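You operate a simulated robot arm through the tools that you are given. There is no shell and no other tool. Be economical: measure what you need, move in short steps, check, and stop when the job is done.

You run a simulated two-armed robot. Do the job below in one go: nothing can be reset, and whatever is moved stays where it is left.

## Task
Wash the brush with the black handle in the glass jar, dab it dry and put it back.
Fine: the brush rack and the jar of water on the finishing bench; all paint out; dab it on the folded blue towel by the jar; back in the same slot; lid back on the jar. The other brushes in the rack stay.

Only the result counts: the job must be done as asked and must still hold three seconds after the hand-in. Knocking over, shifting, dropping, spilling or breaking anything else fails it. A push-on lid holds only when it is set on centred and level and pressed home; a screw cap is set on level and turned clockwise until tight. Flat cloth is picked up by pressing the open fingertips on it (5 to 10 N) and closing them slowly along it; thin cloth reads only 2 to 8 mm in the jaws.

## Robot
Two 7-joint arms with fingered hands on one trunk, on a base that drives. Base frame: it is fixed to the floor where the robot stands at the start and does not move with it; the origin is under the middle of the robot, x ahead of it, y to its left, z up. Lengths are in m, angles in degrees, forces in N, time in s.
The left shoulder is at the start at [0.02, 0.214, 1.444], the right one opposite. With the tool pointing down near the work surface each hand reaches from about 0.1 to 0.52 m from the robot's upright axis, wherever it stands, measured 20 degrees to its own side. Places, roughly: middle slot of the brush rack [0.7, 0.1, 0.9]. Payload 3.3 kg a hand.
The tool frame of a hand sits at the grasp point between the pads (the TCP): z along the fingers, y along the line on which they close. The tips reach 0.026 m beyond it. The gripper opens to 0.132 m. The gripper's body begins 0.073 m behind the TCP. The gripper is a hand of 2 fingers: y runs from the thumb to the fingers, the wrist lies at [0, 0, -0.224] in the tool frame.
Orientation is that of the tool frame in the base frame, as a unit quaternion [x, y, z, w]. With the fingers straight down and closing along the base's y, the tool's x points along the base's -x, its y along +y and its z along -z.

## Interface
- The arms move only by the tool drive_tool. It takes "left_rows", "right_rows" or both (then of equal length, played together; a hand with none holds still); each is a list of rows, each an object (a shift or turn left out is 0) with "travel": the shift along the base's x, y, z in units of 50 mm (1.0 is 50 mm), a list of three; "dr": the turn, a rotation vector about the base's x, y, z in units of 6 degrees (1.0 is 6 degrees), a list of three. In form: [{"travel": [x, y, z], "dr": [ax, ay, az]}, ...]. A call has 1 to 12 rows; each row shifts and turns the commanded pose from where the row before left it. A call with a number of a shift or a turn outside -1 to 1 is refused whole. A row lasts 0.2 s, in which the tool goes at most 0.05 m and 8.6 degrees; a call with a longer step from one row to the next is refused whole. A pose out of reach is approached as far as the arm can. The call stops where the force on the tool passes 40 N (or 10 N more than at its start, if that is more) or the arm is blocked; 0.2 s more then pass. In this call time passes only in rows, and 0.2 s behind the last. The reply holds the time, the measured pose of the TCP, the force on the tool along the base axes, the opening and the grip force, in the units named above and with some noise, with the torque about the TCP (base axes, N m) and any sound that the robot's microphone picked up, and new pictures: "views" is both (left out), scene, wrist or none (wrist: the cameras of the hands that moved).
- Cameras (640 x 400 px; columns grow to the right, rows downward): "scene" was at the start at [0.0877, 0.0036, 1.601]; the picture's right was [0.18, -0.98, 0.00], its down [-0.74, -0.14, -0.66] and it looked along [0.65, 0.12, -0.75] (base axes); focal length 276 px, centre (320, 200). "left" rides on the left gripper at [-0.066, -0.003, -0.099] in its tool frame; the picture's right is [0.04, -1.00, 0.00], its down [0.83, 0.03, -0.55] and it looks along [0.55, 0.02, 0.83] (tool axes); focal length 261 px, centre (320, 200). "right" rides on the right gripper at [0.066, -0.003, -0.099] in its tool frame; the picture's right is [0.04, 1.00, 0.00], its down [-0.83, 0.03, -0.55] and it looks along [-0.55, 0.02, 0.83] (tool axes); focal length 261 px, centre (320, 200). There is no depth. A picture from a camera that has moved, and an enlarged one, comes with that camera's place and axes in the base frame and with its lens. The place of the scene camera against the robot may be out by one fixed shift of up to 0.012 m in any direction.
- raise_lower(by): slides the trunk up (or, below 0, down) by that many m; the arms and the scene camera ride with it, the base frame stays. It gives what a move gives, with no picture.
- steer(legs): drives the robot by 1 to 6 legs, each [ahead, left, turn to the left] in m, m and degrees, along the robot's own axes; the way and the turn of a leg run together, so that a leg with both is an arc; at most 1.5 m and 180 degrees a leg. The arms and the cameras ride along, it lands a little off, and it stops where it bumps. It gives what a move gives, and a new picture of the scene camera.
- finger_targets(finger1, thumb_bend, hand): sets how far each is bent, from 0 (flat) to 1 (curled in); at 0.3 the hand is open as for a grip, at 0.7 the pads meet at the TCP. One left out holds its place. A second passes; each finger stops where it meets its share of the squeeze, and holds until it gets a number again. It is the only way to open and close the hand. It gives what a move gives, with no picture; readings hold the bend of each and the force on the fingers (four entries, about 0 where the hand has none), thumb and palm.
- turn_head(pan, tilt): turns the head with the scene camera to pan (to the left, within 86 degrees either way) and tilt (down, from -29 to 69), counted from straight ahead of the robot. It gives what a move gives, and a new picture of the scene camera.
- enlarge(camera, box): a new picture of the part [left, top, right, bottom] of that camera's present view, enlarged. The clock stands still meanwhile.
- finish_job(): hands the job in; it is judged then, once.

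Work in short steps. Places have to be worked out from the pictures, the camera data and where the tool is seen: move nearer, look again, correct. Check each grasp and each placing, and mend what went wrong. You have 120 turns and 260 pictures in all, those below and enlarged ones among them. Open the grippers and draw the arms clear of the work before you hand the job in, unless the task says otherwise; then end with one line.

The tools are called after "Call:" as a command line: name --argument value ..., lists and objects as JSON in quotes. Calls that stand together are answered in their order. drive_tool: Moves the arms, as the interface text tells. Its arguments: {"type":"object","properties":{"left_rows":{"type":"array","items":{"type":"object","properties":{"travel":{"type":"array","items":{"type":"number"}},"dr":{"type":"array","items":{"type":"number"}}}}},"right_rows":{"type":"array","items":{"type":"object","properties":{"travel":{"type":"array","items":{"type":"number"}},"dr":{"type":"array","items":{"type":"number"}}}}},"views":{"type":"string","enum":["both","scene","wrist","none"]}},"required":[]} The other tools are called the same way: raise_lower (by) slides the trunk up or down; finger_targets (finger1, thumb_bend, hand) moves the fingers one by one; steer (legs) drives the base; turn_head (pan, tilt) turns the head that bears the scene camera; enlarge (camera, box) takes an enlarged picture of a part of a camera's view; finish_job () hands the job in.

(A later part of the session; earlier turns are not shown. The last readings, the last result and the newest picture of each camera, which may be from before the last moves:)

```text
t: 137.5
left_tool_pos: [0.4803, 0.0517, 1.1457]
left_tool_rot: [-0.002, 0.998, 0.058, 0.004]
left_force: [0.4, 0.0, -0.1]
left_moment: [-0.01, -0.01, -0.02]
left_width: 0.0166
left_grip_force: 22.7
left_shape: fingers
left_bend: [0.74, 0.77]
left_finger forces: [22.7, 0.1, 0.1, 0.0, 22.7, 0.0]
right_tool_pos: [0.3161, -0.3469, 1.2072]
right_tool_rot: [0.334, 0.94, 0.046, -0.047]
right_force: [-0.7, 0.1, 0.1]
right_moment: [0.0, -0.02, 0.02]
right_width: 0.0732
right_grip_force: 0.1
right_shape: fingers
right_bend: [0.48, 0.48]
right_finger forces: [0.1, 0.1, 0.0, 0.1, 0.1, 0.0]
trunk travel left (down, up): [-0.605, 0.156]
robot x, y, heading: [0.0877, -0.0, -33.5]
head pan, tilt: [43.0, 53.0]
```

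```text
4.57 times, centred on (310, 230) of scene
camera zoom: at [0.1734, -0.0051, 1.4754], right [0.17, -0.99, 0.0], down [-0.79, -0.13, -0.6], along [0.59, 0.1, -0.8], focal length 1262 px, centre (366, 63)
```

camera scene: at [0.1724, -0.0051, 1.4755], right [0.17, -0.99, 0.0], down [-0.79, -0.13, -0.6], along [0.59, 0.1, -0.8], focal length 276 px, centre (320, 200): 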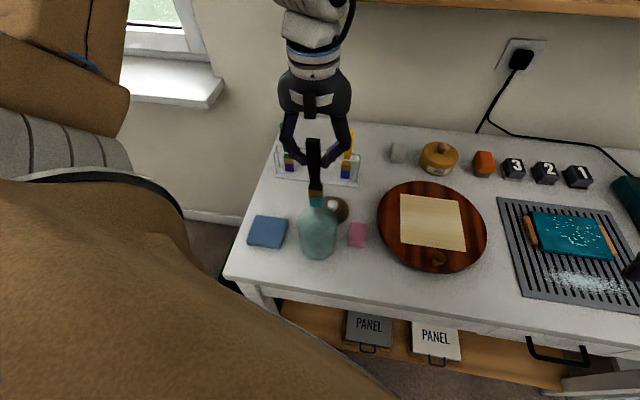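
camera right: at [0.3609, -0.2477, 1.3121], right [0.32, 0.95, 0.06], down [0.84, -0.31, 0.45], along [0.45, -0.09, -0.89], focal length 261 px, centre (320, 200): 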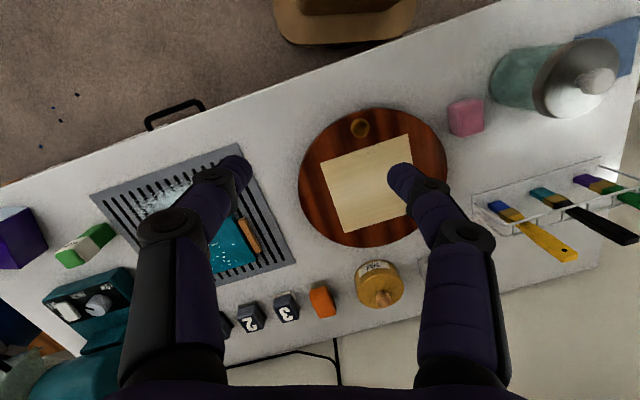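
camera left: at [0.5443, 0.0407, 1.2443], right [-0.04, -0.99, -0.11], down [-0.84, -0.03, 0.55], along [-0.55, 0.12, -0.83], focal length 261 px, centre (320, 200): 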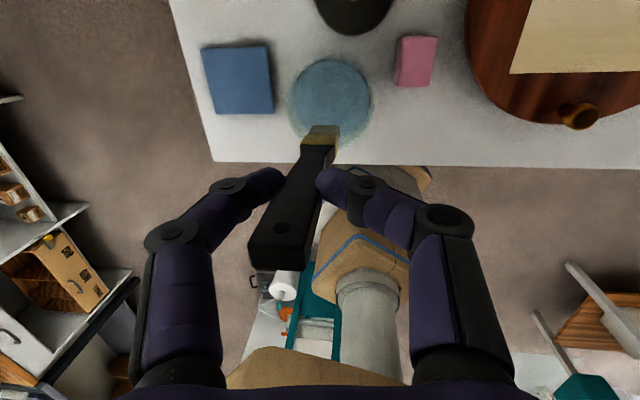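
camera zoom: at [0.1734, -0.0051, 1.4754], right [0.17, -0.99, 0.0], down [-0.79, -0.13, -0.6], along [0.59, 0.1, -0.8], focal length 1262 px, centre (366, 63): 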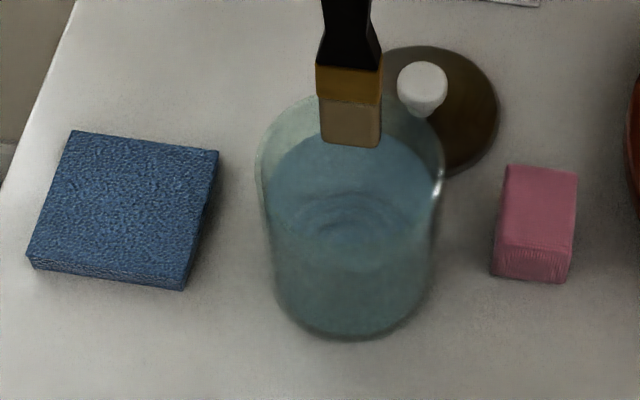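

No further change: bristles clean tan. I let it drip over the jar for 2 s, then carry it over the towel centre ≈(0.494, 0.186) (bristles sit ≈+1 cm y of TCP).

Call:
drive_tool --left_rows '[{"travel": [0, 0, 0]}, {"travel": [0, 0, 0]}, {"travel": [0, 0, 0]}, {"travel": [0, 0, 0]}, {"travel": [0, 0, 0]}, {"travel": [0, 0, 0]}, {"travel": [0, 0, 0]}, {"travel": [0, 0, 0]}, {"travel": [0, 0, 0]}, {"travel": [0, 0, 0]}]' --views "none"

Call:
drive_tool --left_rows '[{"travel": [0.08, 0.4, 0.1]}, {"travel": [0.08, 0.5, 0]}, {"travel": [0.08, 0.5, 0]}, {"travel": [0.08, 0.5, 0]}, {"travel": [0.02, 0.56, 0]}, {"travel": [0, 0, -0.5]}, {"travel": [0, 0, -0.5]}, {"travel": [0, 0, -0.5]}, {"travel": [0, 0, -0.3]}, {"travel": [0, 0, 0]}]' --views "both"

Call:
enlarge --camera "scene" --box '[230, 160, 350, 260]'

```text
t: 139.7
left_tool_pos: [0.4815, 0.0509, 1.1459]
left_tool_rot: [-0.002, 0.998, 0.057, 0.005]
left_force: [0.1, 0.2, -0.4]
left_moment: [-0.05, 0.01, -0.01]
left_width: 0.0166
left_grip_force: 22.7
left_shape: fingers
left_bend: [0.74, 0.77]
left_finger forces: [22.7, 0.0, 0.0, 0.0, 22.7, 0.0]
right_tool_pos: [0.3157, -0.3443, 1.2068]
right_tool_rot: [0.335, 0.94, 0.046, -0.047]
right_force: [0.6, 0.6, 0.2]
right_moment: [0.0, 0.01, 0.01]
right_width: 0.0734
right_grip_force: 0.1
right_shape: fingers
right_bend: [0.48, 0.48]
right_finger forces: [0.0, 0.1, 0.1, 0.0, 0.0, 0.0]
trunk travel left (down, up): [-0.605, 0.156]
robot x, y, heading: [0.0907, -0.0005, -33.6]
head pan, tilt: [43.0, 53.0]
```

```text
t: 141.9
left_tool_pos: [0.4971, 0.1767, 1.0607]
left_tool_rot: [-0.002, 0.998, 0.056, 0.004]
left_force: [0.2, 0.1, -0.6]
left_moment: [-0.01, 0.01, 0.0]
left_width: 0.0163
left_grip_force: 23.1
left_shape: fingers
left_bend: [0.74, 0.77]
left_finger forces: [22.6, 0.0, 0.0, 0.0, 22.7, 0.1]
right_tool_pos: [0.3168, -0.3464, 1.2071]
right_tool_rot: [0.334, 0.94, 0.045, -0.047]
right_force: [-0.4, -0.8, 0.1]
right_moment: [0.0, 0.01, 0.0]
right_width: 0.0733
right_grip_force: 0.0
right_shape: fingers
right_bend: [0.48, 0.48]
right_finger forces: [0.1, 0.0, 0.1, 0.1, 0.1, 0.0]
trunk travel left (down, up): [-0.605, 0.156]
robot x, y, heading: [0.0887, -0.0005, -33.6]
head pan, tilt: [43.0, 53.0]
camera scene: at [0.1731, -0.005, 1.4755], right [0.17, -0.99, 0.0], down [-0.79, -0.13, -0.6], along [0.59, 0.1, -0.8], focal length 276 px, centre (320, 200)
camera left: at [0.5616, 0.1633, 1.1587], right [-0.04, -0.99, -0.11], down [-0.84, -0.03, 0.55], along [-0.55, 0.12, -0.83], focal length 261 px, centre (320, 200)
```

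scene: 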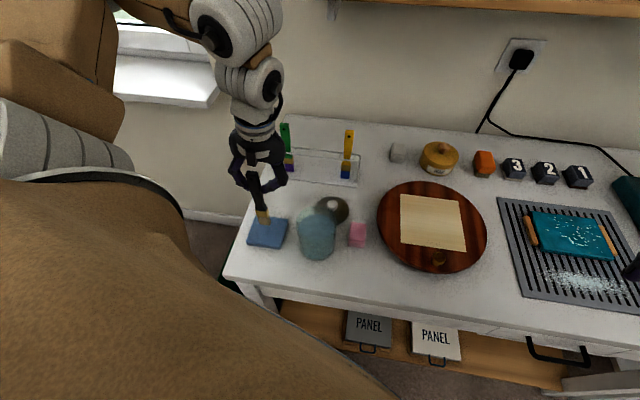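
left: 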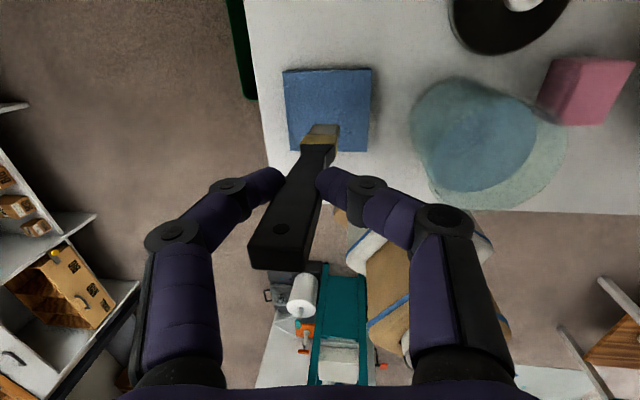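

```text
4.00 times, centred on (290, 210) of scene
camera zoom: at [0.1731, -0.005, 1.4755], right [0.17, -0.99, 0.0], down [-0.79, -0.13, -0.6], along [0.59, 0.1, -0.8], focal length 1105 px, centre (440, 160)
```

zoom: 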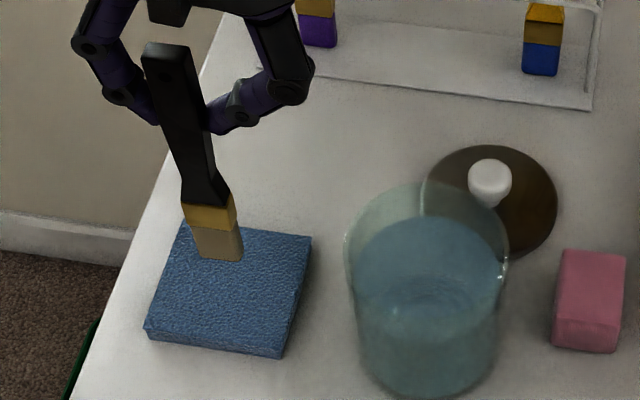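

The bristles hang above the towel's middle. I lower gently to contact.

Call:
drive_tool --left_rows '[{"travel": [0.1, -0.1, -0.3]}, {"travel": [0, 0, -0.2]}]' --views "none"

Call:
drive_tool --left_rows '[{"travel": [0, 0, -0.08]}, {"travel": [0, 0, 0]}]' --views "none"

Call:
drive_tool --left_rows '[{"travel": [0, 0, -0.06]}, {"travel": [0, 0, 0]}]' --views "wrist"

```text
t: 142.5
left_tool_pos: [0.5013, 0.1717, 1.0353]
left_tool_rot: [-0.002, 0.998, 0.056, 0.004]
left_force: [0.6, 0.4, -1.4]
left_moment: [0.0, -0.01, 0.01]
left_width: 0.0163
left_grip_force: 22.9
left_shape: fingers
left_bend: [0.74, 0.77]
left_finger forces: [22.7, 0.1, 0.0, 0.1, 22.6, 0.1]
right_tool_pos: [0.3161, -0.3458, 1.2065]
right_tool_rot: [0.335, 0.94, 0.044, -0.048]
right_force: [-0.4, 0.8, 0.3]
right_moment: [-0.01, 0.01, 0.01]
right_width: 0.0731
right_grip_force: 0.0
right_shape: fingers
right_bend: [0.48, 0.48]
right_finger forces: [0.0, 0.1, 0.0, 0.0, 0.0, 0.0]
trunk travel left (down, up): [-0.605, 0.156]
robot x, y, heading: [0.0952, 0.001, -33.5]
head pan, tilt: [43.0, 53.0]
```

```text
t: 143.1
left_tool_pos: [0.5014, 0.1717, 1.0318]
left_tool_rot: [-0.002, 0.998, 0.056, 0.005]
left_force: [-0.2, 0.2, -1.1]
left_moment: [0.02, 0.03, 0.01]
left_width: 0.0165
left_grip_force: 22.8
left_shape: fingers
left_bend: [0.74, 0.77]
left_finger forces: [22.7, 0.0, 0.1, 0.0, 22.7, 0.0]
right_tool_pos: [0.3163, -0.3459, 1.2077]
right_tool_rot: [0.334, 0.94, 0.045, -0.047]
right_force: [0.1, -1.5, -0.9]
right_moment: [0.01, 0.01, -0.03]
right_width: 0.0737
right_grip_force: 0.0
right_shape: fingers
right_bend: [0.48, 0.48]
right_finger forces: [0.0, 0.0, 0.1, 0.1, 0.0, 0.1]
trunk travel left (down, up): [-0.605, 0.156]
robot x, y, heading: [0.0851, 0.0006, -33.7]
head pan, tilt: [43.0, 53.0]
```

```text
t: 143.7
left_tool_pos: [0.5009, 0.1724, 1.0275]
left_tool_rot: [-0.002, 0.998, 0.056, 0.004]
left_force: [-0.2, -0.3, 0.0]
left_moment: [0.04, -0.02, 0.0]
left_width: 0.0163
left_grip_force: 22.8
left_shape: fingers
left_bend: [0.74, 0.77]
left_finger forces: [22.7, 0.1, 0.0, 0.1, 22.6, 0.0]
right_tool_pos: [0.3163, -0.3449, 1.2062]
right_tool_rot: [0.336, 0.94, 0.045, -0.048]
right_force: [0.7, 0.2, -0.4]
right_moment: [-0.05, -0.03, -0.01]
right_width: 0.0735
right_grip_force: 0.1
right_shape: fingers
right_bend: [0.48, 0.48]
right_finger forces: [0.0, 0.0, 0.1, 0.1, 0.1, 0.0]
trunk travel left (down, up): [-0.605, 0.156]
robot x, y, heading: [0.0921, 0.0011, -33.4]
head pan, tilt: [43.0, 53.0]
camera left: at [0.566, 0.1584, 1.1269], right [-0.04, -0.99, -0.11], down [-0.84, -0.03, 0.55], along [-0.55, 0.12, -0.83], focal length 261 px, centre (320, 200)
```

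left: 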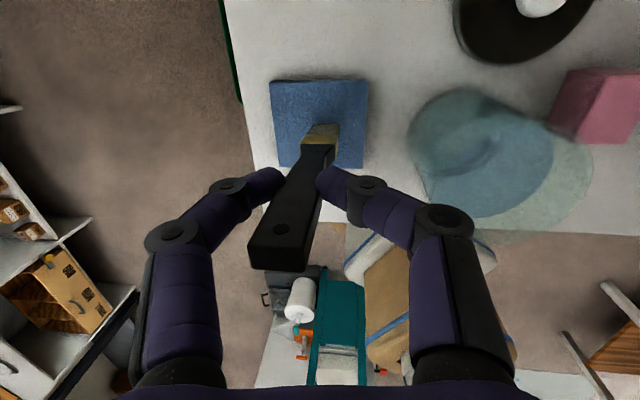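

Just about touching; a few more millimetres.

Call:
drive_tool --left_rows '[{"travel": [0, 0, -0.05]}, {"travel": [0, 0, 0]}]' --views "none"

Call:
drive_tool --left_rows '[{"travel": [0, 0, -0.03]}, {"travel": [0, 0, 0]}]' --views "none"

Call:
drive_tool --left_rows '[{"travel": [0, 0, -0.03]}, {"travel": [0, 0, 0]}]' --views "none"

```text
t: 144.3
left_tool_pos: [0.5022, 0.17, 1.0256]
left_tool_rot: [-0.003, 0.998, 0.056, 0.005]
left_force: [-0.3, 0.2, 0.2]
left_moment: [0.01, 0.01, 0.03]
left_width: 0.0163
left_grip_force: 22.7
left_shape: fingers
left_bend: [0.74, 0.77]
left_finger forces: [22.6, 0.0, 0.1, 0.0, 22.7, 0.0]
right_tool_pos: [0.3166, -0.3448, 1.2073]
right_tool_rot: [0.334, 0.94, 0.046, -0.047]
right_force: [-0.4, 0.0, 0.4]
right_moment: [0.0, 0.0, 0.0]
right_width: 0.0734
right_grip_force: 0.1
right_shape: fingers
right_bend: [0.48, 0.48]
right_finger forces: [0.0, 0.0, 0.0, 0.0, 0.1, 0.0]
trunk travel left (down, up): [-0.605, 0.156]
robot x, y, heading: [0.0887, -0.0011, -33.4]
head pan, tilt: [43.0, 53.0]
```

```text
t: 144.9
left_tool_pos: [0.5018, 0.1698, 1.0239]
left_tool_rot: [-0.002, 0.998, 0.057, 0.005]
left_force: [0.3, 0.0, -1.1]
left_moment: [0.0, 0.01, 0.04]
left_width: 0.0165
left_grip_force: 23.0
left_shape: fingers
left_bend: [0.74, 0.77]
left_finger forces: [22.8, 0.0, 0.0, 0.0, 22.6, 0.0]
right_tool_pos: [0.3164, -0.3452, 1.207]
right_tool_rot: [0.335, 0.94, 0.045, -0.047]
right_force: [0.3, -0.5, 0.6]
right_moment: [0.01, 0.01, -0.03]
right_width: 0.0736
right_grip_force: 0.0
right_shape: fingers
right_bend: [0.48, 0.48]
right_finger forces: [0.0, 0.0, 0.0, 0.1, 0.0, 0.0]
trunk travel left (down, up): [-0.605, 0.156]
robot x, y, heading: [0.0866, 0.0029, -33.7]
head pan, tilt: [43.0, 53.0]
```

```text
t: 145.5
left_tool_pos: [0.5014, 0.1691, 1.0241]
left_tool_rot: [-0.002, 0.998, 0.057, 0.006]
left_force: [1.6, -1.1, 10.2]
left_moment: [0.12, 0.0, -0.01]
left_width: 0.0163
left_grip_force: 23.6
left_shape: fingers
left_bend: [0.74, 0.77]
left_finger forces: [23.5, 0.1, 0.0, 0.0, 24.6, 0.0]
right_tool_pos: [0.3154, -0.3455, 1.207]
right_tool_rot: [0.335, 0.94, 0.045, -0.047]
right_force: [-0.6, -0.3, 0.1]
right_moment: [-0.01, -0.01, 0.02]
right_width: 0.0735
right_grip_force: 0.1
right_shape: fingers
right_bend: [0.48, 0.48]
right_finger forces: [0.1, 0.0, 0.0, 0.0, 0.1, 0.0]
trunk travel left (down, up): [-0.605, 0.156]
robot x, y, heading: [0.0889, -0.0011, -33.6]
head pan, tilt: [43.0, 53.0]
```

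Contact at 10 N. I dab several times, lifting between, shifting a little each time.

Call:
drive_tool --left_rows '[{"travel": [0, 0, 0]}, {"travel": [0, 0, 0.25]}, {"travel": [-0.15, 0, 0]}, {"travel": [0, 0, -0.25]}, {"travel": [0, 0, 0]}, {"travel": [0, 0, 0]}, {"travel": [0, 0, 0.25]}, {"travel": [-0.15, 0, 0]}, {"travel": [0, 0, -0.25]}, {"travel": [0, 0, 0]}, {"travel": [0, 0, 0]}, {"travel": [0, 0, 0.25]}]' --views "none"

Call:
drive_tool --left_rows '[{"travel": [0, 0.2, 0]}, {"travel": [0, 0, -0.25]}, {"travel": [0, 0, 0]}, {"travel": [0, 0, 0]}, {"travel": [0, 0, 0.25]}, {"travel": [0.2, 0, 0]}, {"travel": [0, 0, -0.25]}, {"travel": [0, 0, 0]}, {"travel": [0, 0, 0]}, {"travel": [0, 0, 0.25]}]' --views "none"

Call:
drive_tool --left_rows '[{"travel": [0, 0, -0.25]}, {"travel": [0, 0, 0]}, {"travel": [0, 0, 0]}, {"travel": [0, 0, 0]}, {"travel": [0, 0, 0.5]}, {"travel": [0, 0, 0.5]}]' --views "wrist"

Call:
enlarge --camera "scene" --box '[230, 160, 350, 260]'

```text
t: 148.1
left_tool_pos: [0.4873, 0.1714, 1.0361]
left_tool_rot: [-0.002, 0.998, 0.058, 0.005]
left_force: [-0.6, -0.9, -0.9]
left_moment: [0.02, -0.02, -0.01]
left_width: 0.0167
left_grip_force: 22.7
left_shape: fingers
left_bend: [0.74, 0.77]
left_finger forces: [22.8, 0.0, 0.1, 0.0, 22.8, 0.0]
right_tool_pos: [0.3153, -0.3465, 1.2069]
right_tool_rot: [0.335, 0.94, 0.046, -0.046]
right_force: [1.0, -0.5, 0.1]
right_moment: [0.04, 0.01, -0.01]
right_width: 0.0735
right_grip_force: 0.1
right_shape: fingers
right_bend: [0.48, 0.48]
right_finger forces: [0.1, 0.0, 0.1, 0.0, 0.0, 0.0]
trunk travel left (down, up): [-0.605, 0.156]
robot x, y, heading: [0.0914, 0.0012, -33.7]
head pan, tilt: [43.0, 53.0]
```

```text
t: 150.3
left_tool_pos: [0.4985, 0.1816, 1.0364]
left_tool_rot: [-0.002, 0.998, 0.057, 0.005]
left_force: [0.2, -0.2, -0.2]
left_moment: [0.06, -0.01, -0.02]
left_width: 0.0165
left_grip_force: 22.7
left_shape: fingers
left_bend: [0.74, 0.77]
left_finger forces: [22.8, 0.0, 0.0, 0.0, 22.8, 0.0]
right_tool_pos: [0.3165, -0.3462, 1.207]
right_tool_rot: [0.334, 0.94, 0.045, -0.046]
right_force: [-0.6, -0.2, -0.4]
right_moment: [0.01, 0.01, 0.0]
right_width: 0.0734
right_grip_force: 0.0
right_shape: fingers
right_bend: [0.48, 0.48]
right_finger forces: [0.1, 0.0, 0.1, 0.0, 0.1, 0.0]
trunk travel left (down, up): [-0.605, 0.156]
robot x, y, heading: [0.0905, 0.0035, -33.4]
head pan, tilt: [43.0, 53.0]
```

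```text
t: 151.7
left_tool_pos: [0.4958, 0.1794, 1.0735]
left_tool_rot: [-0.003, 0.998, 0.058, 0.004]
left_force: [-0.1, -1.0, -0.6]
left_moment: [0.01, 0.02, 0.01]
left_width: 0.0168
left_grip_force: 22.6
left_shape: fingers
left_bend: [0.74, 0.77]
left_finger forces: [22.7, 0.0, 0.1, 0.0, 22.8, 0.0]
right_tool_pos: [0.3158, -0.3464, 1.2071]
right_tool_rot: [0.335, 0.94, 0.045, -0.046]
right_force: [1.1, -0.3, 0.7]
right_moment: [-0.02, -0.01, 0.02]
right_width: 0.0731
right_grip_force: 0.1
right_shape: fingers
right_bend: [0.48, 0.48]
right_finger forces: [0.1, 0.0, 0.1, 0.0, 0.1, 0.0]
trunk travel left (down, up): [-0.605, 0.156]
robot x, y, heading: [0.0871, 0.0006, -33.3]
head pan, tilt: [43.0, 53.0]
camera left: at [0.5609, 0.1661, 1.1706], right [-0.04, -0.99, -0.11], down [-0.84, -0.03, 0.55], along [-0.55, 0.12, -0.83], focal length 261 px, centre (320, 200)
```

left: 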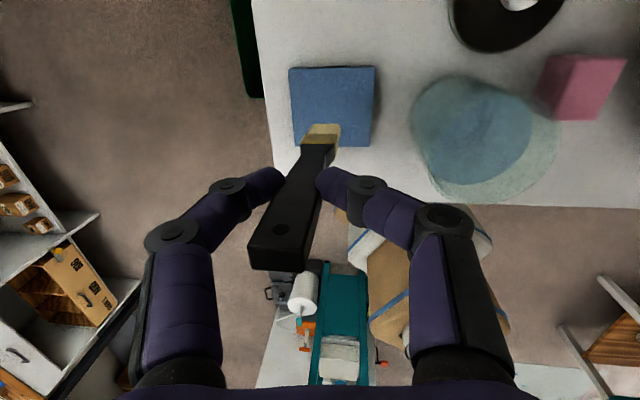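

```text
4.00 times, centred on (290, 210) of scene
camera zoom: at [0.1728, -0.0052, 1.4754], right [0.17, -0.99, 0.0], down [-0.79, -0.13, -0.6], along [0.59, 0.1, -0.8], focal length 1105 px, centre (440, 160)
```

zoom: 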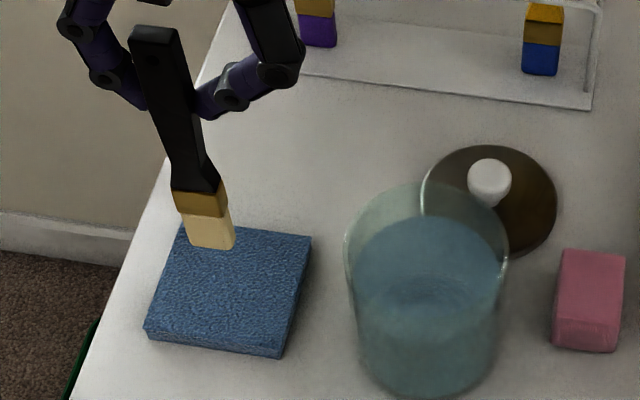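

The bristles lightened – drying works, and no paint shows. Another set of dabs until no more change.

Call:
drive_tool --left_rows '[{"travel": [0, 0, -0.5]}, {"travel": [0, 0, -0.5]}, {"travel": [0, 0, 0]}, {"travel": [0, 0, 0]}, {"travel": [0, 0, 0.25]}, {"travel": [0, -0.2, 0]}, {"travel": [0, 0, -0.25]}, {"travel": [0, 0, 0]}, {"travel": [0, 0, 0]}, {"travel": [0, 0, 0.25]}]' --views "none"

Call:
drive_tool --left_rows '[{"travel": [0, 0, -0.25]}, {"travel": [0, 0, 0]}, {"travel": [0, 0, 0]}, {"travel": [0, 0, 0.25]}, {"travel": [-0.15, 0, 0]}, {"travel": [0, 0, -0.25]}, {"travel": [0, 0, 0]}, {"travel": [0, 0, 0]}, {"travel": [0, 0, 0.25]}, {"travel": [0, 0, -0.25]}, {"travel": [0, 0, 0]}, {"travel": [0, 0, 0]}]' --views "none"

Call:
drive_tool --left_rows '[{"travel": [0, 0, 0.5]}, {"travel": [0, 0, 0.5]}]' --views "none"

Call:
enlarge --camera "scene" --box '[230, 160, 350, 260]'

```text
t: 153.9
left_tool_pos: [0.4981, 0.1723, 1.0361]
left_tool_rot: [-0.002, 0.998, 0.058, 0.004]
left_force: [-0.5, 0.7, -0.1]
left_moment: [-0.01, 0.01, -0.01]
left_width: 0.0167
left_grip_force: 22.5
left_shape: fingers
left_bend: [0.74, 0.77]
left_finger forces: [22.8, 0.0, 0.0, 0.0, 22.8, 0.0]
right_tool_pos: [0.3152, -0.3454, 1.2062]
right_tool_rot: [0.334, 0.94, 0.045, -0.046]
right_force: [-0.3, 1.4, -0.7]
right_moment: [-0.02, 0.04, 0.01]
right_width: 0.0736
right_grip_force: 0.0
right_shape: fingers
right_bend: [0.48, 0.48]
right_finger forces: [0.1, 0.0, 0.1, 0.1, 0.0, 0.1]
trunk travel left (down, up): [-0.605, 0.156]
robot x, y, heading: [0.0915, -0.0008, -33.3]
head pan, tilt: [43.0, 53.0]
```

```text
t: 156.5
left_tool_pos: [0.4893, 0.171, 1.0227]
left_tool_rot: [-0.002, 0.998, 0.056, 0.004]
left_force: [-0.6, -0.9, 8.7]
left_moment: [0.1, 0.01, 0.0]
left_width: 0.0166
left_grip_force: 23.9
left_shape: fingers
left_bend: [0.74, 0.77]
left_finger forces: [23.4, 0.0, 0.0, 0.0, 24.4, 0.0]
right_tool_pos: [0.3162, -0.3461, 1.2084]
right_tool_rot: [0.334, 0.94, 0.045, -0.048]
right_force: [0.5, -0.1, -0.6]
right_moment: [-0.01, 0.01, -0.01]
right_width: 0.0736
right_grip_force: 0.0
right_shape: fingers
right_bend: [0.48, 0.48]
right_finger forces: [0.1, 0.0, 0.1, 0.0, 0.1, 0.0]
trunk travel left (down, up): [-0.605, 0.156]
robot x, y, heading: [0.0891, -0.0027, -33.6]
head pan, tilt: [43.0, 53.0]
```

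```text
t: 157.1
left_tool_pos: [0.4873, 0.1727, 1.0721]
left_tool_rot: [-0.002, 0.998, 0.058, 0.004]
left_force: [0.1, -0.1, -0.9]
left_moment: [-0.02, -0.05, -0.01]
left_width: 0.0165
left_grip_force: 22.6
left_shape: fingers
left_bend: [0.74, 0.77]
left_finger forces: [22.8, 0.0, 0.1, 0.1, 22.9, 0.1]
right_tool_pos: [0.3146, -0.3466, 1.2064]
right_tool_rot: [0.334, 0.94, 0.045, -0.047]
right_force: [-0.3, -0.2, -0.5]
right_moment: [-0.01, 0.02, -0.02]
right_width: 0.0733
right_grip_force: 0.1
right_shape: fingers
right_bend: [0.48, 0.48]
right_finger forces: [0.0, 0.0, 0.0, 0.0, 0.0, 0.1]
trunk travel left (down, up): [-0.605, 0.156]
robot x, y, heading: [0.0881, -0.0003, -33.4]
head pan, tilt: [43.0, 53.0]
```

```text
4.00 times, centred on (290, 210) of scene
camera zoom: at [0.1729, -0.0052, 1.4754], right [0.17, -0.99, 0.0], down [-0.79, -0.13, -0.6], along [0.59, 0.1, -0.8], focal length 1105 px, centre (440, 160)
```

zoom: 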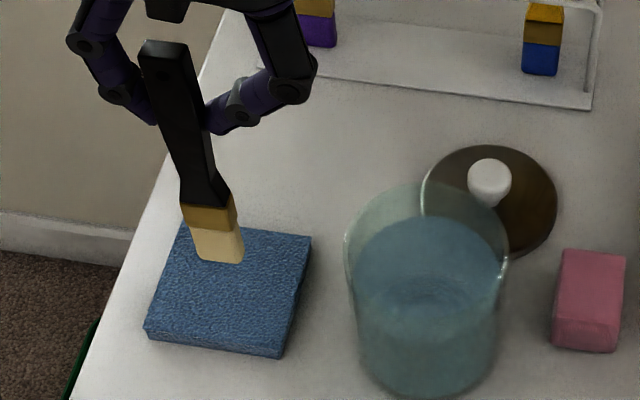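

The brush is clean and dry. I lift and carry it in front of/above its slot for alignment.

Call:
drive_tool --left_rows '[{"travel": [0, 0, 0.65]}, {"travel": [0, 0, 0.65]}, {"travel": [0, 0, 0.65]}, {"travel": [0, 0, 0.65]}, {"travel": [0.6, -0.23, 0]}, {"travel": [0.6, -0.23, 0]}, {"travel": [0.6, -0.23, 0]}, {"travel": [0.6, -0.23, 0]}, {"travel": [0.6, -0.23, 0]}, {"travel": [0.6, -0.23, 0]}, {"travel": [0.66, -0.23, 0]}, {"travel": [0, 0, 0]}]' --views "both"

Call:
enlarge --camera "left" --box '[200, 30, 440, 180]'

Call:
enlarge --camera "scene" --box '[256, 30, 384, 190]'

```text
t: 159.7
left_tool_pos: [0.6992, 0.0927, 1.1978]
left_tool_rot: [-0.002, 0.998, 0.056, 0.008]
left_force: [-0.3, 1.3, -0.4]
left_moment: [-0.03, -0.02, -0.01]
left_width: 0.0166
left_grip_force: 22.4
left_shape: fingers
left_bend: [0.74, 0.77]
left_finger forces: [22.7, 0.0, 0.1, 0.1, 22.6, 0.0]
left hand out of reach, approached as far as the arm can: row 11
right_tool_pos: [0.3154, -0.3447, 1.2069]
right_tool_rot: [0.334, 0.94, 0.045, -0.046]
right_force: [-0.4, -0.6, 0.3]
right_moment: [-0.03, -0.02, 0.03]
right_width: 0.0734
right_grip_force: 0.1
right_shape: fingers
right_bend: [0.48, 0.48]
right_finger forces: [0.0, 0.0, 0.0, 0.0, 0.0, 0.0]
trunk travel left (down, up): [-0.605, 0.156]
robot x, y, heading: [0.0903, 0.0002, -33.6]
head pan, tilt: [43.0, 53.0]
camera scene: at [0.1727, -0.0042, 1.4755], right [0.17, -0.99, 0.0], down [-0.79, -0.13, -0.6], along [0.59, 0.1, -0.8], focal length 276 px, centre (320, 200)
camera left: at [0.7631, 0.0793, 1.2971], right [-0.04, -0.99, -0.11], down [-0.84, -0.03, 0.54], along [-0.54, 0.11, -0.83], focal length 261 px, centre (320, 200)
```

scene: 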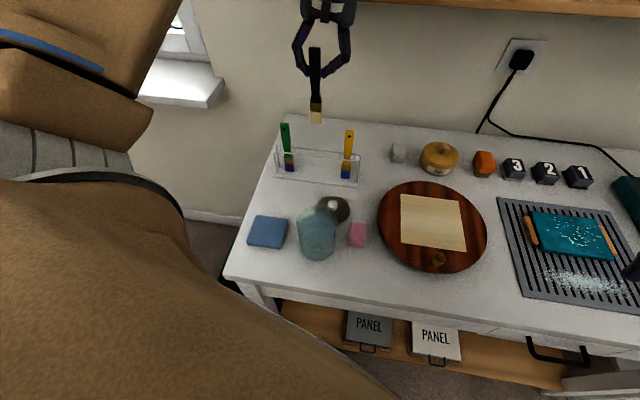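
left: 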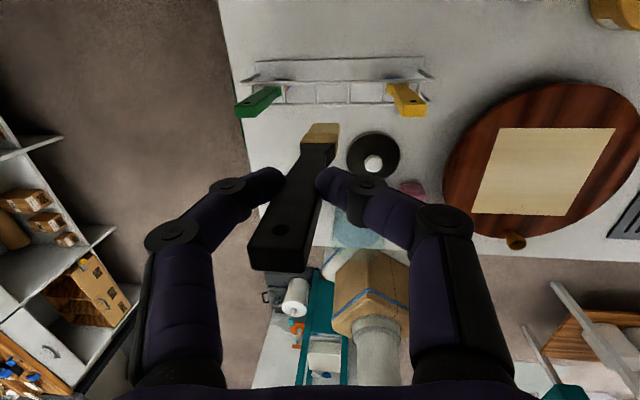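

```text
2.67 times, centred on (320, 105) of left
camera zoom: at [0.7631, 0.0793, 1.2971], right [-0.04, -0.99, -0.11], down [-0.84, -0.03, 0.54], along [-0.54, 0.11, -0.83], focal length 695 px, centre (320, 453)
```

zoom: 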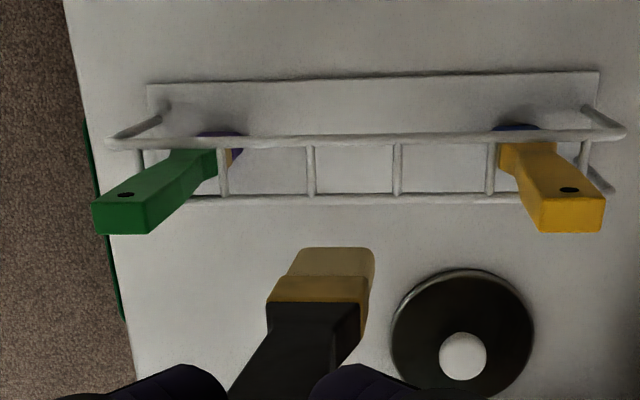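

```text
2.50 times, centred on (320, 110) of scene
camera zoom: at [0.1727, -0.0042, 1.4755], right [0.17, -0.99, 0.0], down [-0.79, -0.13, -0.6], along [0.59, 0.1, -0.8], focal length 690 px, centre (320, 425)
```

zoom: 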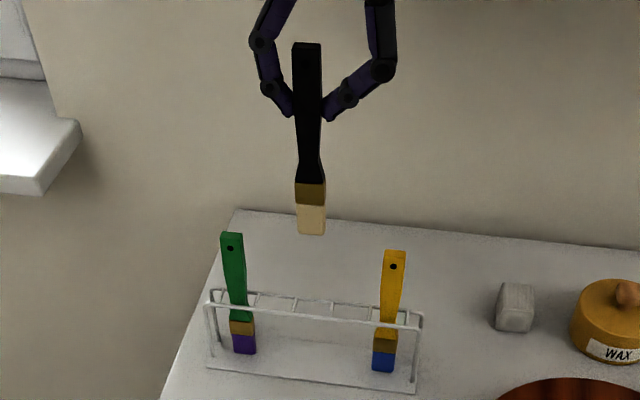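

The middle slot centre is ≈(0.699, 0.103). The brush is near vertical, its bristles ≈(0.689, 0.101). I shift +9 mm x, +2 mm y and lower to just above the rails.

Call:
drive_tool --left_rows '[{"travel": [0, 0.04, -0.5]}, {"travel": [0.06, 0, -0.5]}, {"travel": [0.06, 0, -0.5]}, {"travel": [0.06, 0, -0.2]}, {"travel": [0, 0, 0]}]' --views "wrist"

Call:
enlarge --camera "left" --box '[200, 30, 440, 180]'

Call:
enlarge --camera "scene" --box '[256, 90, 384, 190]'

```text
t: 160.9
left_tool_pos: [0.7065, 0.0944, 1.1121]
left_tool_rot: [-0.003, 0.998, 0.057, 0.004]
left_force: [-0.2, 1.2, -0.5]
left_moment: [-0.04, 0.01, 0.02]
left_width: 0.0167
left_grip_force: 23.1
left_shape: fingers
left_bend: [0.74, 0.77]
left_finger forces: [22.6, 0.1, 0.0, 0.0, 22.6, 0.0]
right_tool_pos: [0.317, -0.347, 1.2069]
right_tool_rot: [0.335, 0.94, 0.046, -0.047]
right_force: [-0.1, -0.2, 0.2]
right_moment: [0.01, -0.02, -0.01]
right_width: 0.0735
right_grip_force: 0.1
right_shape: fingers
right_bend: [0.48, 0.48]
right_finger forces: [0.0, 0.1, 0.0, 0.0, 0.1, 0.0]
trunk travel left (down, up): [-0.605, 0.156]
robot x, y, heading: [0.0947, 0.0014, -33.5]
head pan, tilt: [43.0, 53.0]
camera left: at [0.7708, 0.0818, 1.2111], right [-0.04, -0.99, -0.11], down [-0.84, -0.03, 0.55], along [-0.55, 0.12, -0.83], focal length 261 px, centre (320, 200)
```

left: 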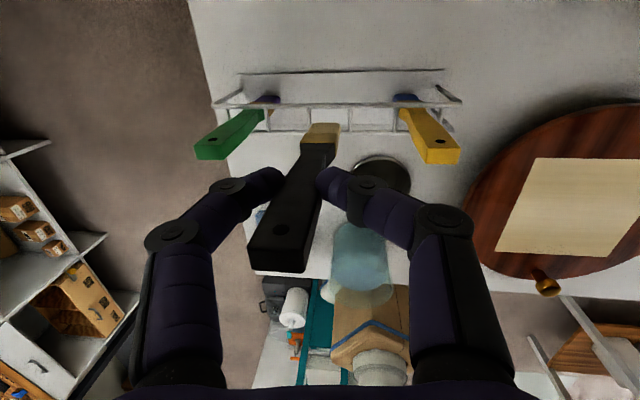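

```text
2.67 times, centred on (320, 105) of left
camera zoom: at [0.7708, 0.0818, 1.2111], right [-0.04, -0.99, -0.11], down [-0.84, -0.03, 0.55], along [-0.55, 0.12, -0.83], focal length 695 px, centre (320, 453)
```

zoom: 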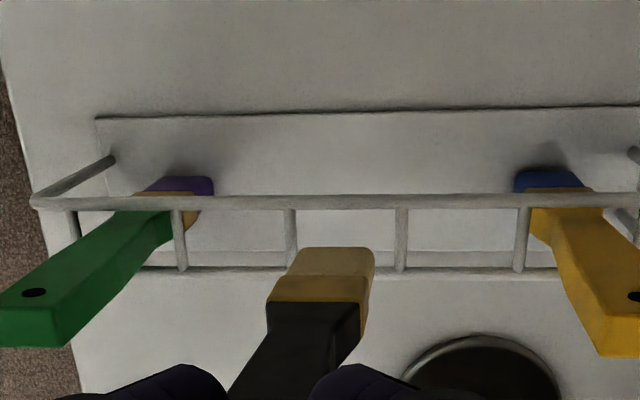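

```text
4.00 times, centred on (320, 140) of scene
camera zoom: at [0.1732, -0.005, 1.4755], right [0.17, -0.99, 0.0], down [-0.79, -0.13, -0.6], along [0.59, 0.1, -0.8], focal length 1105 px, centre (320, 440)
```

zoom: 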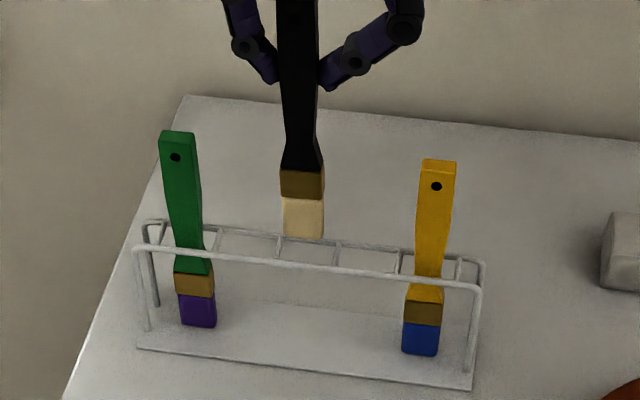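

The tip ≈(0.695, 0.106) is over the slot (0.698, 0.105). I shift +4 mm x and lower slowly into it.

Call:
drive_tool --left_rows '[{"travel": [0.07, -0.02, 0]}, {"travel": [0, 0, -0.2]}, {"travel": [0, 0, -0.2]}, {"travel": [0, 0, -0.2]}, {"travel": [0, 0, -0.2]}, {"travel": [0, 0, 0]}]' --views "wrist"

Call:
enlarge --camera "left" --box '[200, 30, 440, 180]'

Call:
enlarge --camera "scene" --box '[256, 90, 384, 190]'

```text
t: 162.3
left_tool_pos: [0.7103, 0.0927, 1.0722]
left_tool_rot: [-0.002, 0.998, 0.058, 0.004]
left_force: [-0.1, -0.5, -0.5]
left_moment: [0.01, -0.01, 0.01]
left_width: 0.0167
left_grip_force: 22.6
left_shape: fingers
left_bend: [0.74, 0.77]
left_finger forces: [22.6, 0.0, 0.0, 0.1, 22.6, 0.0]
right_tool_pos: [0.3153, -0.3456, 1.2072]
right_tool_rot: [0.334, 0.94, 0.046, -0.046]
right_force: [-0.4, -0.4, 0.1]
right_moment: [0.03, 0.01, 0.0]
right_width: 0.0735
right_grip_force: 0.0
right_shape: fingers
right_bend: [0.48, 0.48]
right_finger forces: [0.0, 0.0, 0.0, 0.0, 0.0, 0.0]
trunk travel left (down, up): [-0.605, 0.156]
robot x, y, heading: [0.0912, 0.0014, -33.5]
head pan, tilt: [43.0, 53.0]
camera left: at [0.7744, 0.0797, 1.1715], right [-0.04, -0.99, -0.11], down [-0.84, -0.03, 0.55], along [-0.55, 0.12, -0.83], focal length 261 px, centre (320, 200)
```

left: 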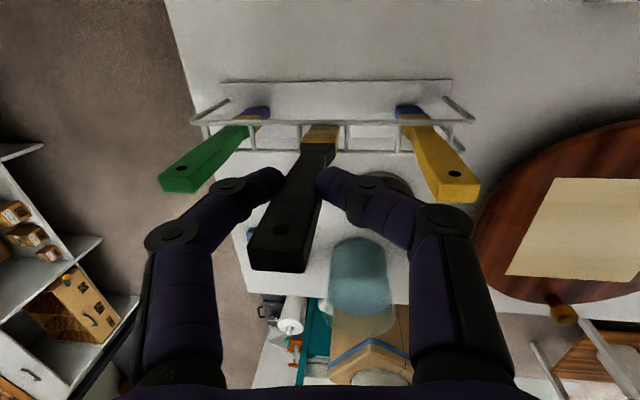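

```text
2.67 times, centred on (320, 105) of left
camera zoom: at [0.7744, 0.0797, 1.1715], right [-0.04, -0.99, -0.11], down [-0.84, -0.03, 0.55], along [-0.55, 0.12, -0.83], focal length 695 px, centre (320, 453)
```

zoom: 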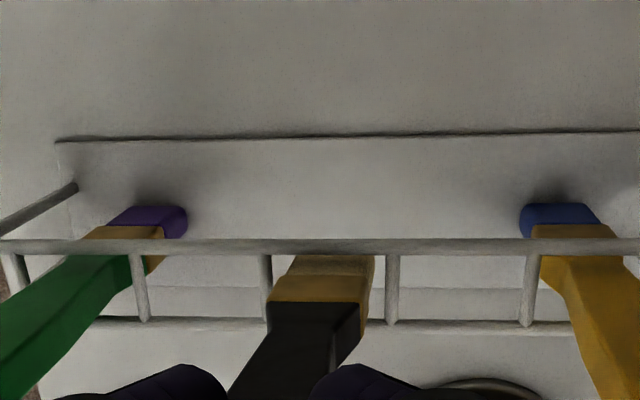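

```text
4.00 times, centred on (320, 140) of scene
camera zoom: at [0.1732, -0.0052, 1.4755], right [0.17, -0.99, 0.0], down [-0.79, -0.13, -0.6], along [0.59, 0.1, -0.8], focal length 1105 px, centre (320, 440)
```

zoom: 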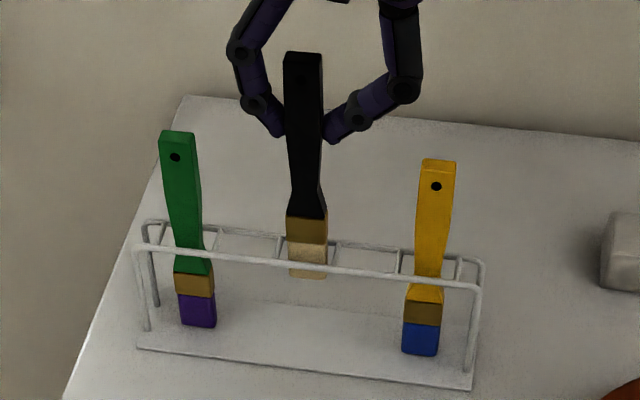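

The bristles are entering the middle slot between the rails without contact. I nudge −3 mm in y and go lower.

Call:
drive_tool --left_rows '[{"travel": [0, -0.05, 0]}, {"travel": [0, 0, -0.2]}, {"travel": [0, 0, -0.2]}, {"travel": [0, 0, -0.15]}, {"travel": [0, 0, 0]}]' --views "wrist"

Call:
enlarge --camera "left" --box '[200, 30, 440, 180]'

Call:
enlarge --camera "scene" --box '[256, 90, 384, 190]'

```text
t: 163.5
left_tool_pos: [0.7108, 0.0899, 1.045]
left_tool_rot: [-0.003, 0.998, 0.057, 0.004]
left_force: [-0.3, -0.3, 0.4]
left_moment: [-0.02, -0.03, 0.02]
left_width: 0.0164
left_grip_force: 22.9
left_shape: fingers
left_bend: [0.74, 0.77]
left_finger forces: [22.7, 0.0, 0.1, 0.0, 22.5, 0.0]
right_tool_pos: [0.3169, -0.346, 1.2078]
right_tool_rot: [0.335, 0.94, 0.046, -0.047]
right_force: [0.3, 0.3, -0.8]
right_moment: [-0.02, -0.02, 0.0]
right_width: 0.0733
right_grip_force: 0.1
right_shape: fingers
right_bend: [0.48, 0.48]
right_finger forces: [0.1, 0.0, 0.0, 0.0, 0.1, 0.0]
trunk travel left (down, up): [-0.605, 0.156]
robot x, y, heading: [0.0914, 0.0022, -33.5]
head pan, tilt: [43.0, 53.0]
camera left: at [0.7742, 0.0764, 1.1432], right [-0.04, -0.99, -0.11], down [-0.84, -0.03, 0.55], along [-0.55, 0.12, -0.83], focal length 261 px, centre (320, 200)
```

left: 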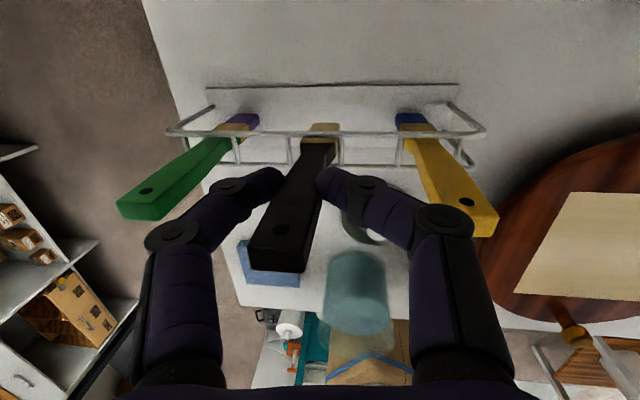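

```text
2.67 times, centred on (320, 105) of left
camera zoom: at [0.7742, 0.0764, 1.1432], right [-0.04, -0.99, -0.11], down [-0.84, -0.03, 0.55], along [-0.55, 0.12, -0.83], focal length 695 px, centre (320, 453)
```

zoom: 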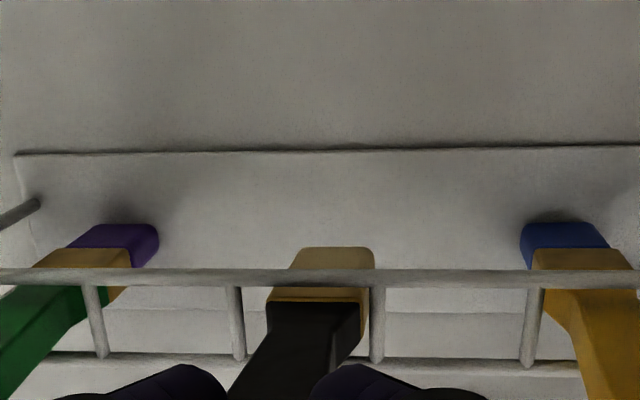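

```text
4.00 times, centred on (320, 140) of scene
camera zoom: at [0.1732, -0.005, 1.4754], right [0.17, -0.99, 0.0], down [-0.79, -0.13, -0.6], along [0.59, 0.1, -0.8], focal length 1105 px, centre (320, 440)
```

zoom: 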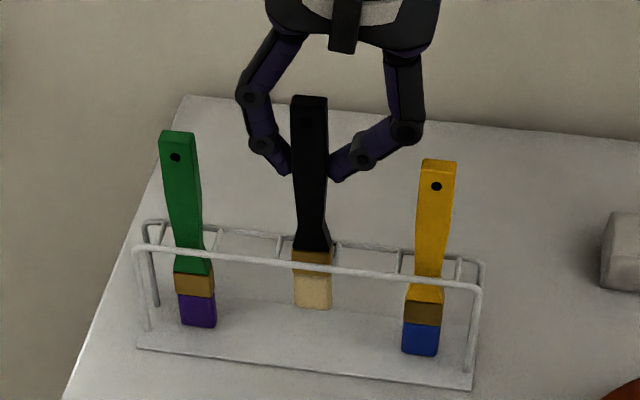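

The ferrule is at rail level, about 3 mm off to −y; I nudge back +2 mm and lower to the base.

Call:
drive_tool --left_rows '[{"travel": [0, 0.05, 0]}, {"travel": [0, 0, -0.15]}, {"travel": [0, 0, -0.15]}, {"travel": [0, 0, 0]}]' --views "none"

Call:
drive_tool --left_rows '[{"travel": [0, 0, -0.1]}, {"travel": [0, 0, 0]}]' --views "none"

Call:
drive_tool --left_rows '[{"travel": [0, 0, -0.06]}, {"travel": [0, 0, 0]}]' --views "wrist"

Call:
enlarge --camera "scene" --box '[256, 90, 384, 190]'

```text
t: 164.5
left_tool_pos: [0.7085, 0.0917, 1.0312]
left_tool_rot: [-0.002, 0.998, 0.057, 0.004]
left_force: [-1.0, -0.4, -0.6]
left_moment: [-0.01, 0.03, 0.02]
left_width: 0.0166
left_grip_force: 22.9
left_shape: fingers
left_bend: [0.74, 0.77]
left_finger forces: [22.6, 0.0, 0.0, 0.0, 22.6, 0.1]
right_tool_pos: [0.3154, -0.3452, 1.2067]
right_tool_rot: [0.334, 0.94, 0.044, -0.048]
right_force: [-0.3, -0.7, 0.4]
right_moment: [0.01, -0.02, 0.0]
right_width: 0.0734
right_grip_force: 0.2
right_shape: fingers
right_bend: [0.48, 0.48]
right_finger forces: [0.0, 0.0, 0.0, 0.0, 0.0, 0.1]
trunk travel left (down, up): [-0.605, 0.156]
robot x, y, heading: [0.0931, -0.0028, -33.3]
head pan, tilt: [43.0, 53.0]
```

```text
t: 165.1
left_tool_pos: [0.7089, 0.092, 1.0261]
left_tool_rot: [-0.001, 0.998, 0.057, 0.004]
left_force: [0.0, 0.4, -0.2]
left_moment: [0.02, 0.0, -0.02]
left_width: 0.0164
left_grip_force: 22.5
left_shape: fingers
left_bend: [0.74, 0.77]
left_finger forces: [22.6, 0.0, 0.0, 0.0, 22.6, 0.0]
right_tool_pos: [0.3152, -0.3458, 1.2069]
right_tool_rot: [0.335, 0.94, 0.045, -0.047]
right_force: [0.6, -0.7, 0.0]
right_moment: [-0.01, 0.02, 0.0]
right_width: 0.0732
right_grip_force: 0.0
right_shape: fingers
right_bend: [0.48, 0.48]
right_finger forces: [0.0, 0.0, 0.1, 0.0, 0.0, 0.1]
trunk travel left (down, up): [-0.605, 0.156]
robot x, y, heading: [0.09, 0.0018, -33.3]
head pan, tilt: [43.0, 53.0]
```

```text
t: 165.7
left_tool_pos: [0.709, 0.0922, 1.023]
left_tool_rot: [-0.002, 0.998, 0.057, 0.004]
left_force: [-0.3, 0.3, 0.3]
left_moment: [-0.02, -0.02, -0.01]
left_width: 0.0164
left_grip_force: 22.3
left_shape: fingers
left_bend: [0.74, 0.77]
left_finger forces: [22.6, 0.0, 0.0, 0.0, 22.7, 0.0]
right_tool_pos: [0.3161, -0.3461, 1.2078]
right_tool_rot: [0.335, 0.94, 0.045, -0.047]
right_force: [0.5, -0.1, -1.0]
right_moment: [-0.01, 0.03, 0.02]
right_width: 0.0735
right_grip_force: 0.0
right_shape: fingers
right_bend: [0.48, 0.48]
right_finger forces: [0.0, 0.0, 0.1, 0.0, 0.0, 0.1]
trunk travel left (down, up): [-0.605, 0.156]
robot x, y, heading: [0.0928, -0.0008, -33.8]
head pan, tilt: [43.0, 53.0]
camera left: at [0.7739, 0.0791, 1.1216], right [-0.04, -0.99, -0.11], down [-0.84, -0.03, 0.55], along [-0.55, 0.12, -0.83], focal length 261 px, centre (320, 200)
```

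left: 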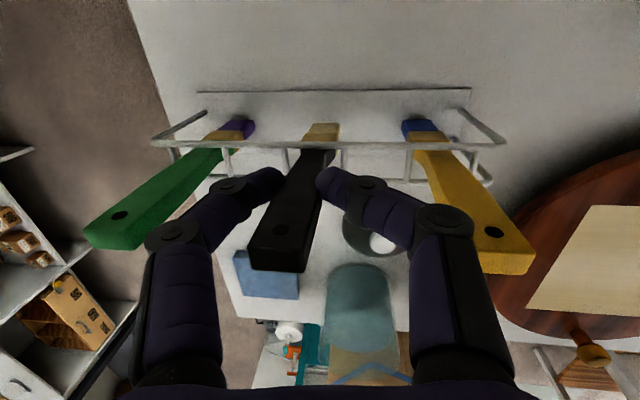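

```text
4.00 times, centred on (320, 140) of scene
camera zoom: at [0.1733, -0.0051, 1.4754], right [0.17, -0.99, 0.0], down [-0.79, -0.13, -0.6], along [0.59, 0.1, -0.8], focal length 1105 px, centre (320, 440)
```

zoom: 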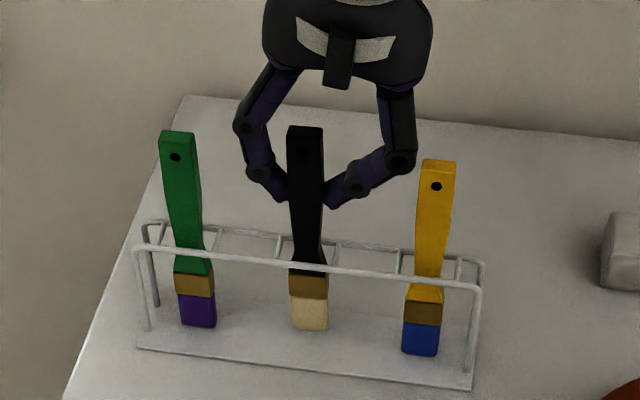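

Still a few mm above the base; continue gently.

Call:
drive_tool --left_rows '[{"travel": [0, 0, -0.06]}, {"travel": [0, 0, 0]}]' --views "none"

Call:
drive_tool --left_rows '[{"travel": [0, 0, -0.05]}, {"travel": [0, 0, 0]}]' --views "none"

Call:
drive_tool --left_rows '[{"travel": [0, 0, -0.04]}, {"travel": [0, 0, 0]}]' --views "none"

Call:
enlarge --camera "scene" --box '[256, 90, 384, 190]'

```text
t: 166.3
left_tool_pos: [0.7105, 0.0925, 1.0206]
left_tool_rot: [-0.002, 0.998, 0.057, 0.004]
left_force: [0.1, -0.3, 0.5]
left_moment: [-0.01, 0.01, -0.03]
left_width: 0.0164
left_grip_force: 22.7
left_shape: fingers
left_bend: [0.74, 0.77]
left_finger forces: [22.6, 0.1, 0.0, 0.0, 22.6, 0.0]
right_tool_pos: [0.3156, -0.3469, 1.2054]
right_tool_rot: [0.335, 0.94, 0.045, -0.047]
right_force: [-0.3, -0.3, 0.5]
right_moment: [-0.03, 0.02, 0.0]
right_width: 0.0732
right_grip_force: 0.1
right_shape: fingers
right_bend: [0.48, 0.48]
right_finger forces: [0.2, 0.0, 0.1, 0.0, 0.0, 0.0]
trunk travel left (down, up): [-0.605, 0.156]
robot x, y, heading: [0.0901, 0.003, -33.6]
head pan, tilt: [43.0, 53.0]
```

```text
t: 166.9
left_tool_pos: [0.7111, 0.0923, 1.018]
left_tool_rot: [-0.001, 0.998, 0.056, 0.004]
left_force: [-0.9, -0.7, -0.1]
left_moment: [-0.01, 0.03, 0.02]
left_width: 0.0162
left_grip_force: 22.6
left_shape: fingers
left_bend: [0.74, 0.77]
left_finger forces: [22.6, 0.0, 0.0, 0.0, 22.6, 0.0]
right_tool_pos: [0.3161, -0.3453, 1.2066]
right_tool_rot: [0.334, 0.94, 0.046, -0.048]
right_force: [-0.4, 0.1, 0.3]
right_moment: [-0.02, -0.02, 0.0]
right_width: 0.0733
right_grip_force: 0.1
right_shape: fingers
right_bend: [0.48, 0.48]
right_finger forces: [0.0, 0.0, 0.0, 0.0, 0.0, 0.0]
trunk travel left (down, up): [-0.605, 0.156]
robot x, y, heading: [0.092, 0.0033, -33.5]
head pan, tilt: [43.0, 53.0]
```

```text
t: 167.5
left_tool_pos: [0.709, 0.0911, 1.0154]
left_tool_rot: [-0.002, 0.998, 0.057, 0.004]
left_force: [0.0, -0.3, -1.3]
left_moment: [-0.02, 0.0, -0.01]
left_width: 0.0164
left_grip_force: 22.4
left_shape: fingers
left_bend: [0.74, 0.77]
left_finger forces: [22.6, 0.0, 0.0, 0.1, 22.5, 0.0]
right_tool_pos: [0.3163, -0.3463, 1.2078]
right_tool_rot: [0.335, 0.94, 0.045, -0.047]
right_force: [0.6, 0.2, 0.6]
right_moment: [0.0, 0.03, 0.03]
right_width: 0.0734
right_grip_force: 0.1
right_shape: fingers
right_bend: [0.48, 0.48]
right_finger forces: [0.0, 0.1, 0.0, 0.0, 0.0, 0.0]
trunk travel left (down, up): [-0.605, 0.156]
robot x, y, heading: [0.0926, 0.0029, -33.4]
head pan, tilt: [43.0, 53.0]
```

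```text
4.00 times, centred on (320, 140) of scene
camera zoom: at [0.1733, -0.0051, 1.4754], right [0.17, -0.99, 0.0], down [-0.79, -0.13, -0.6], along [0.59, 0.1, -0.8], focal length 1105 px, centre (320, 440)
```

zoom: 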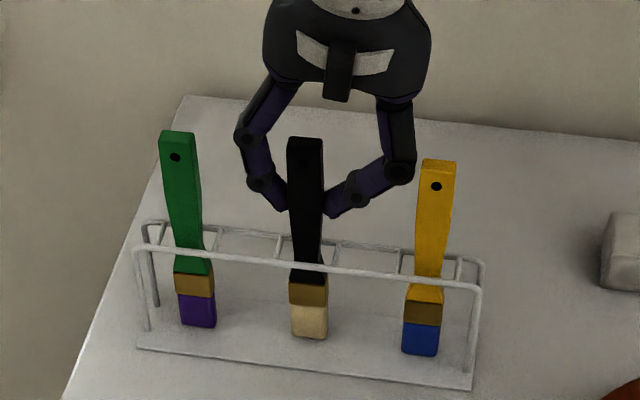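

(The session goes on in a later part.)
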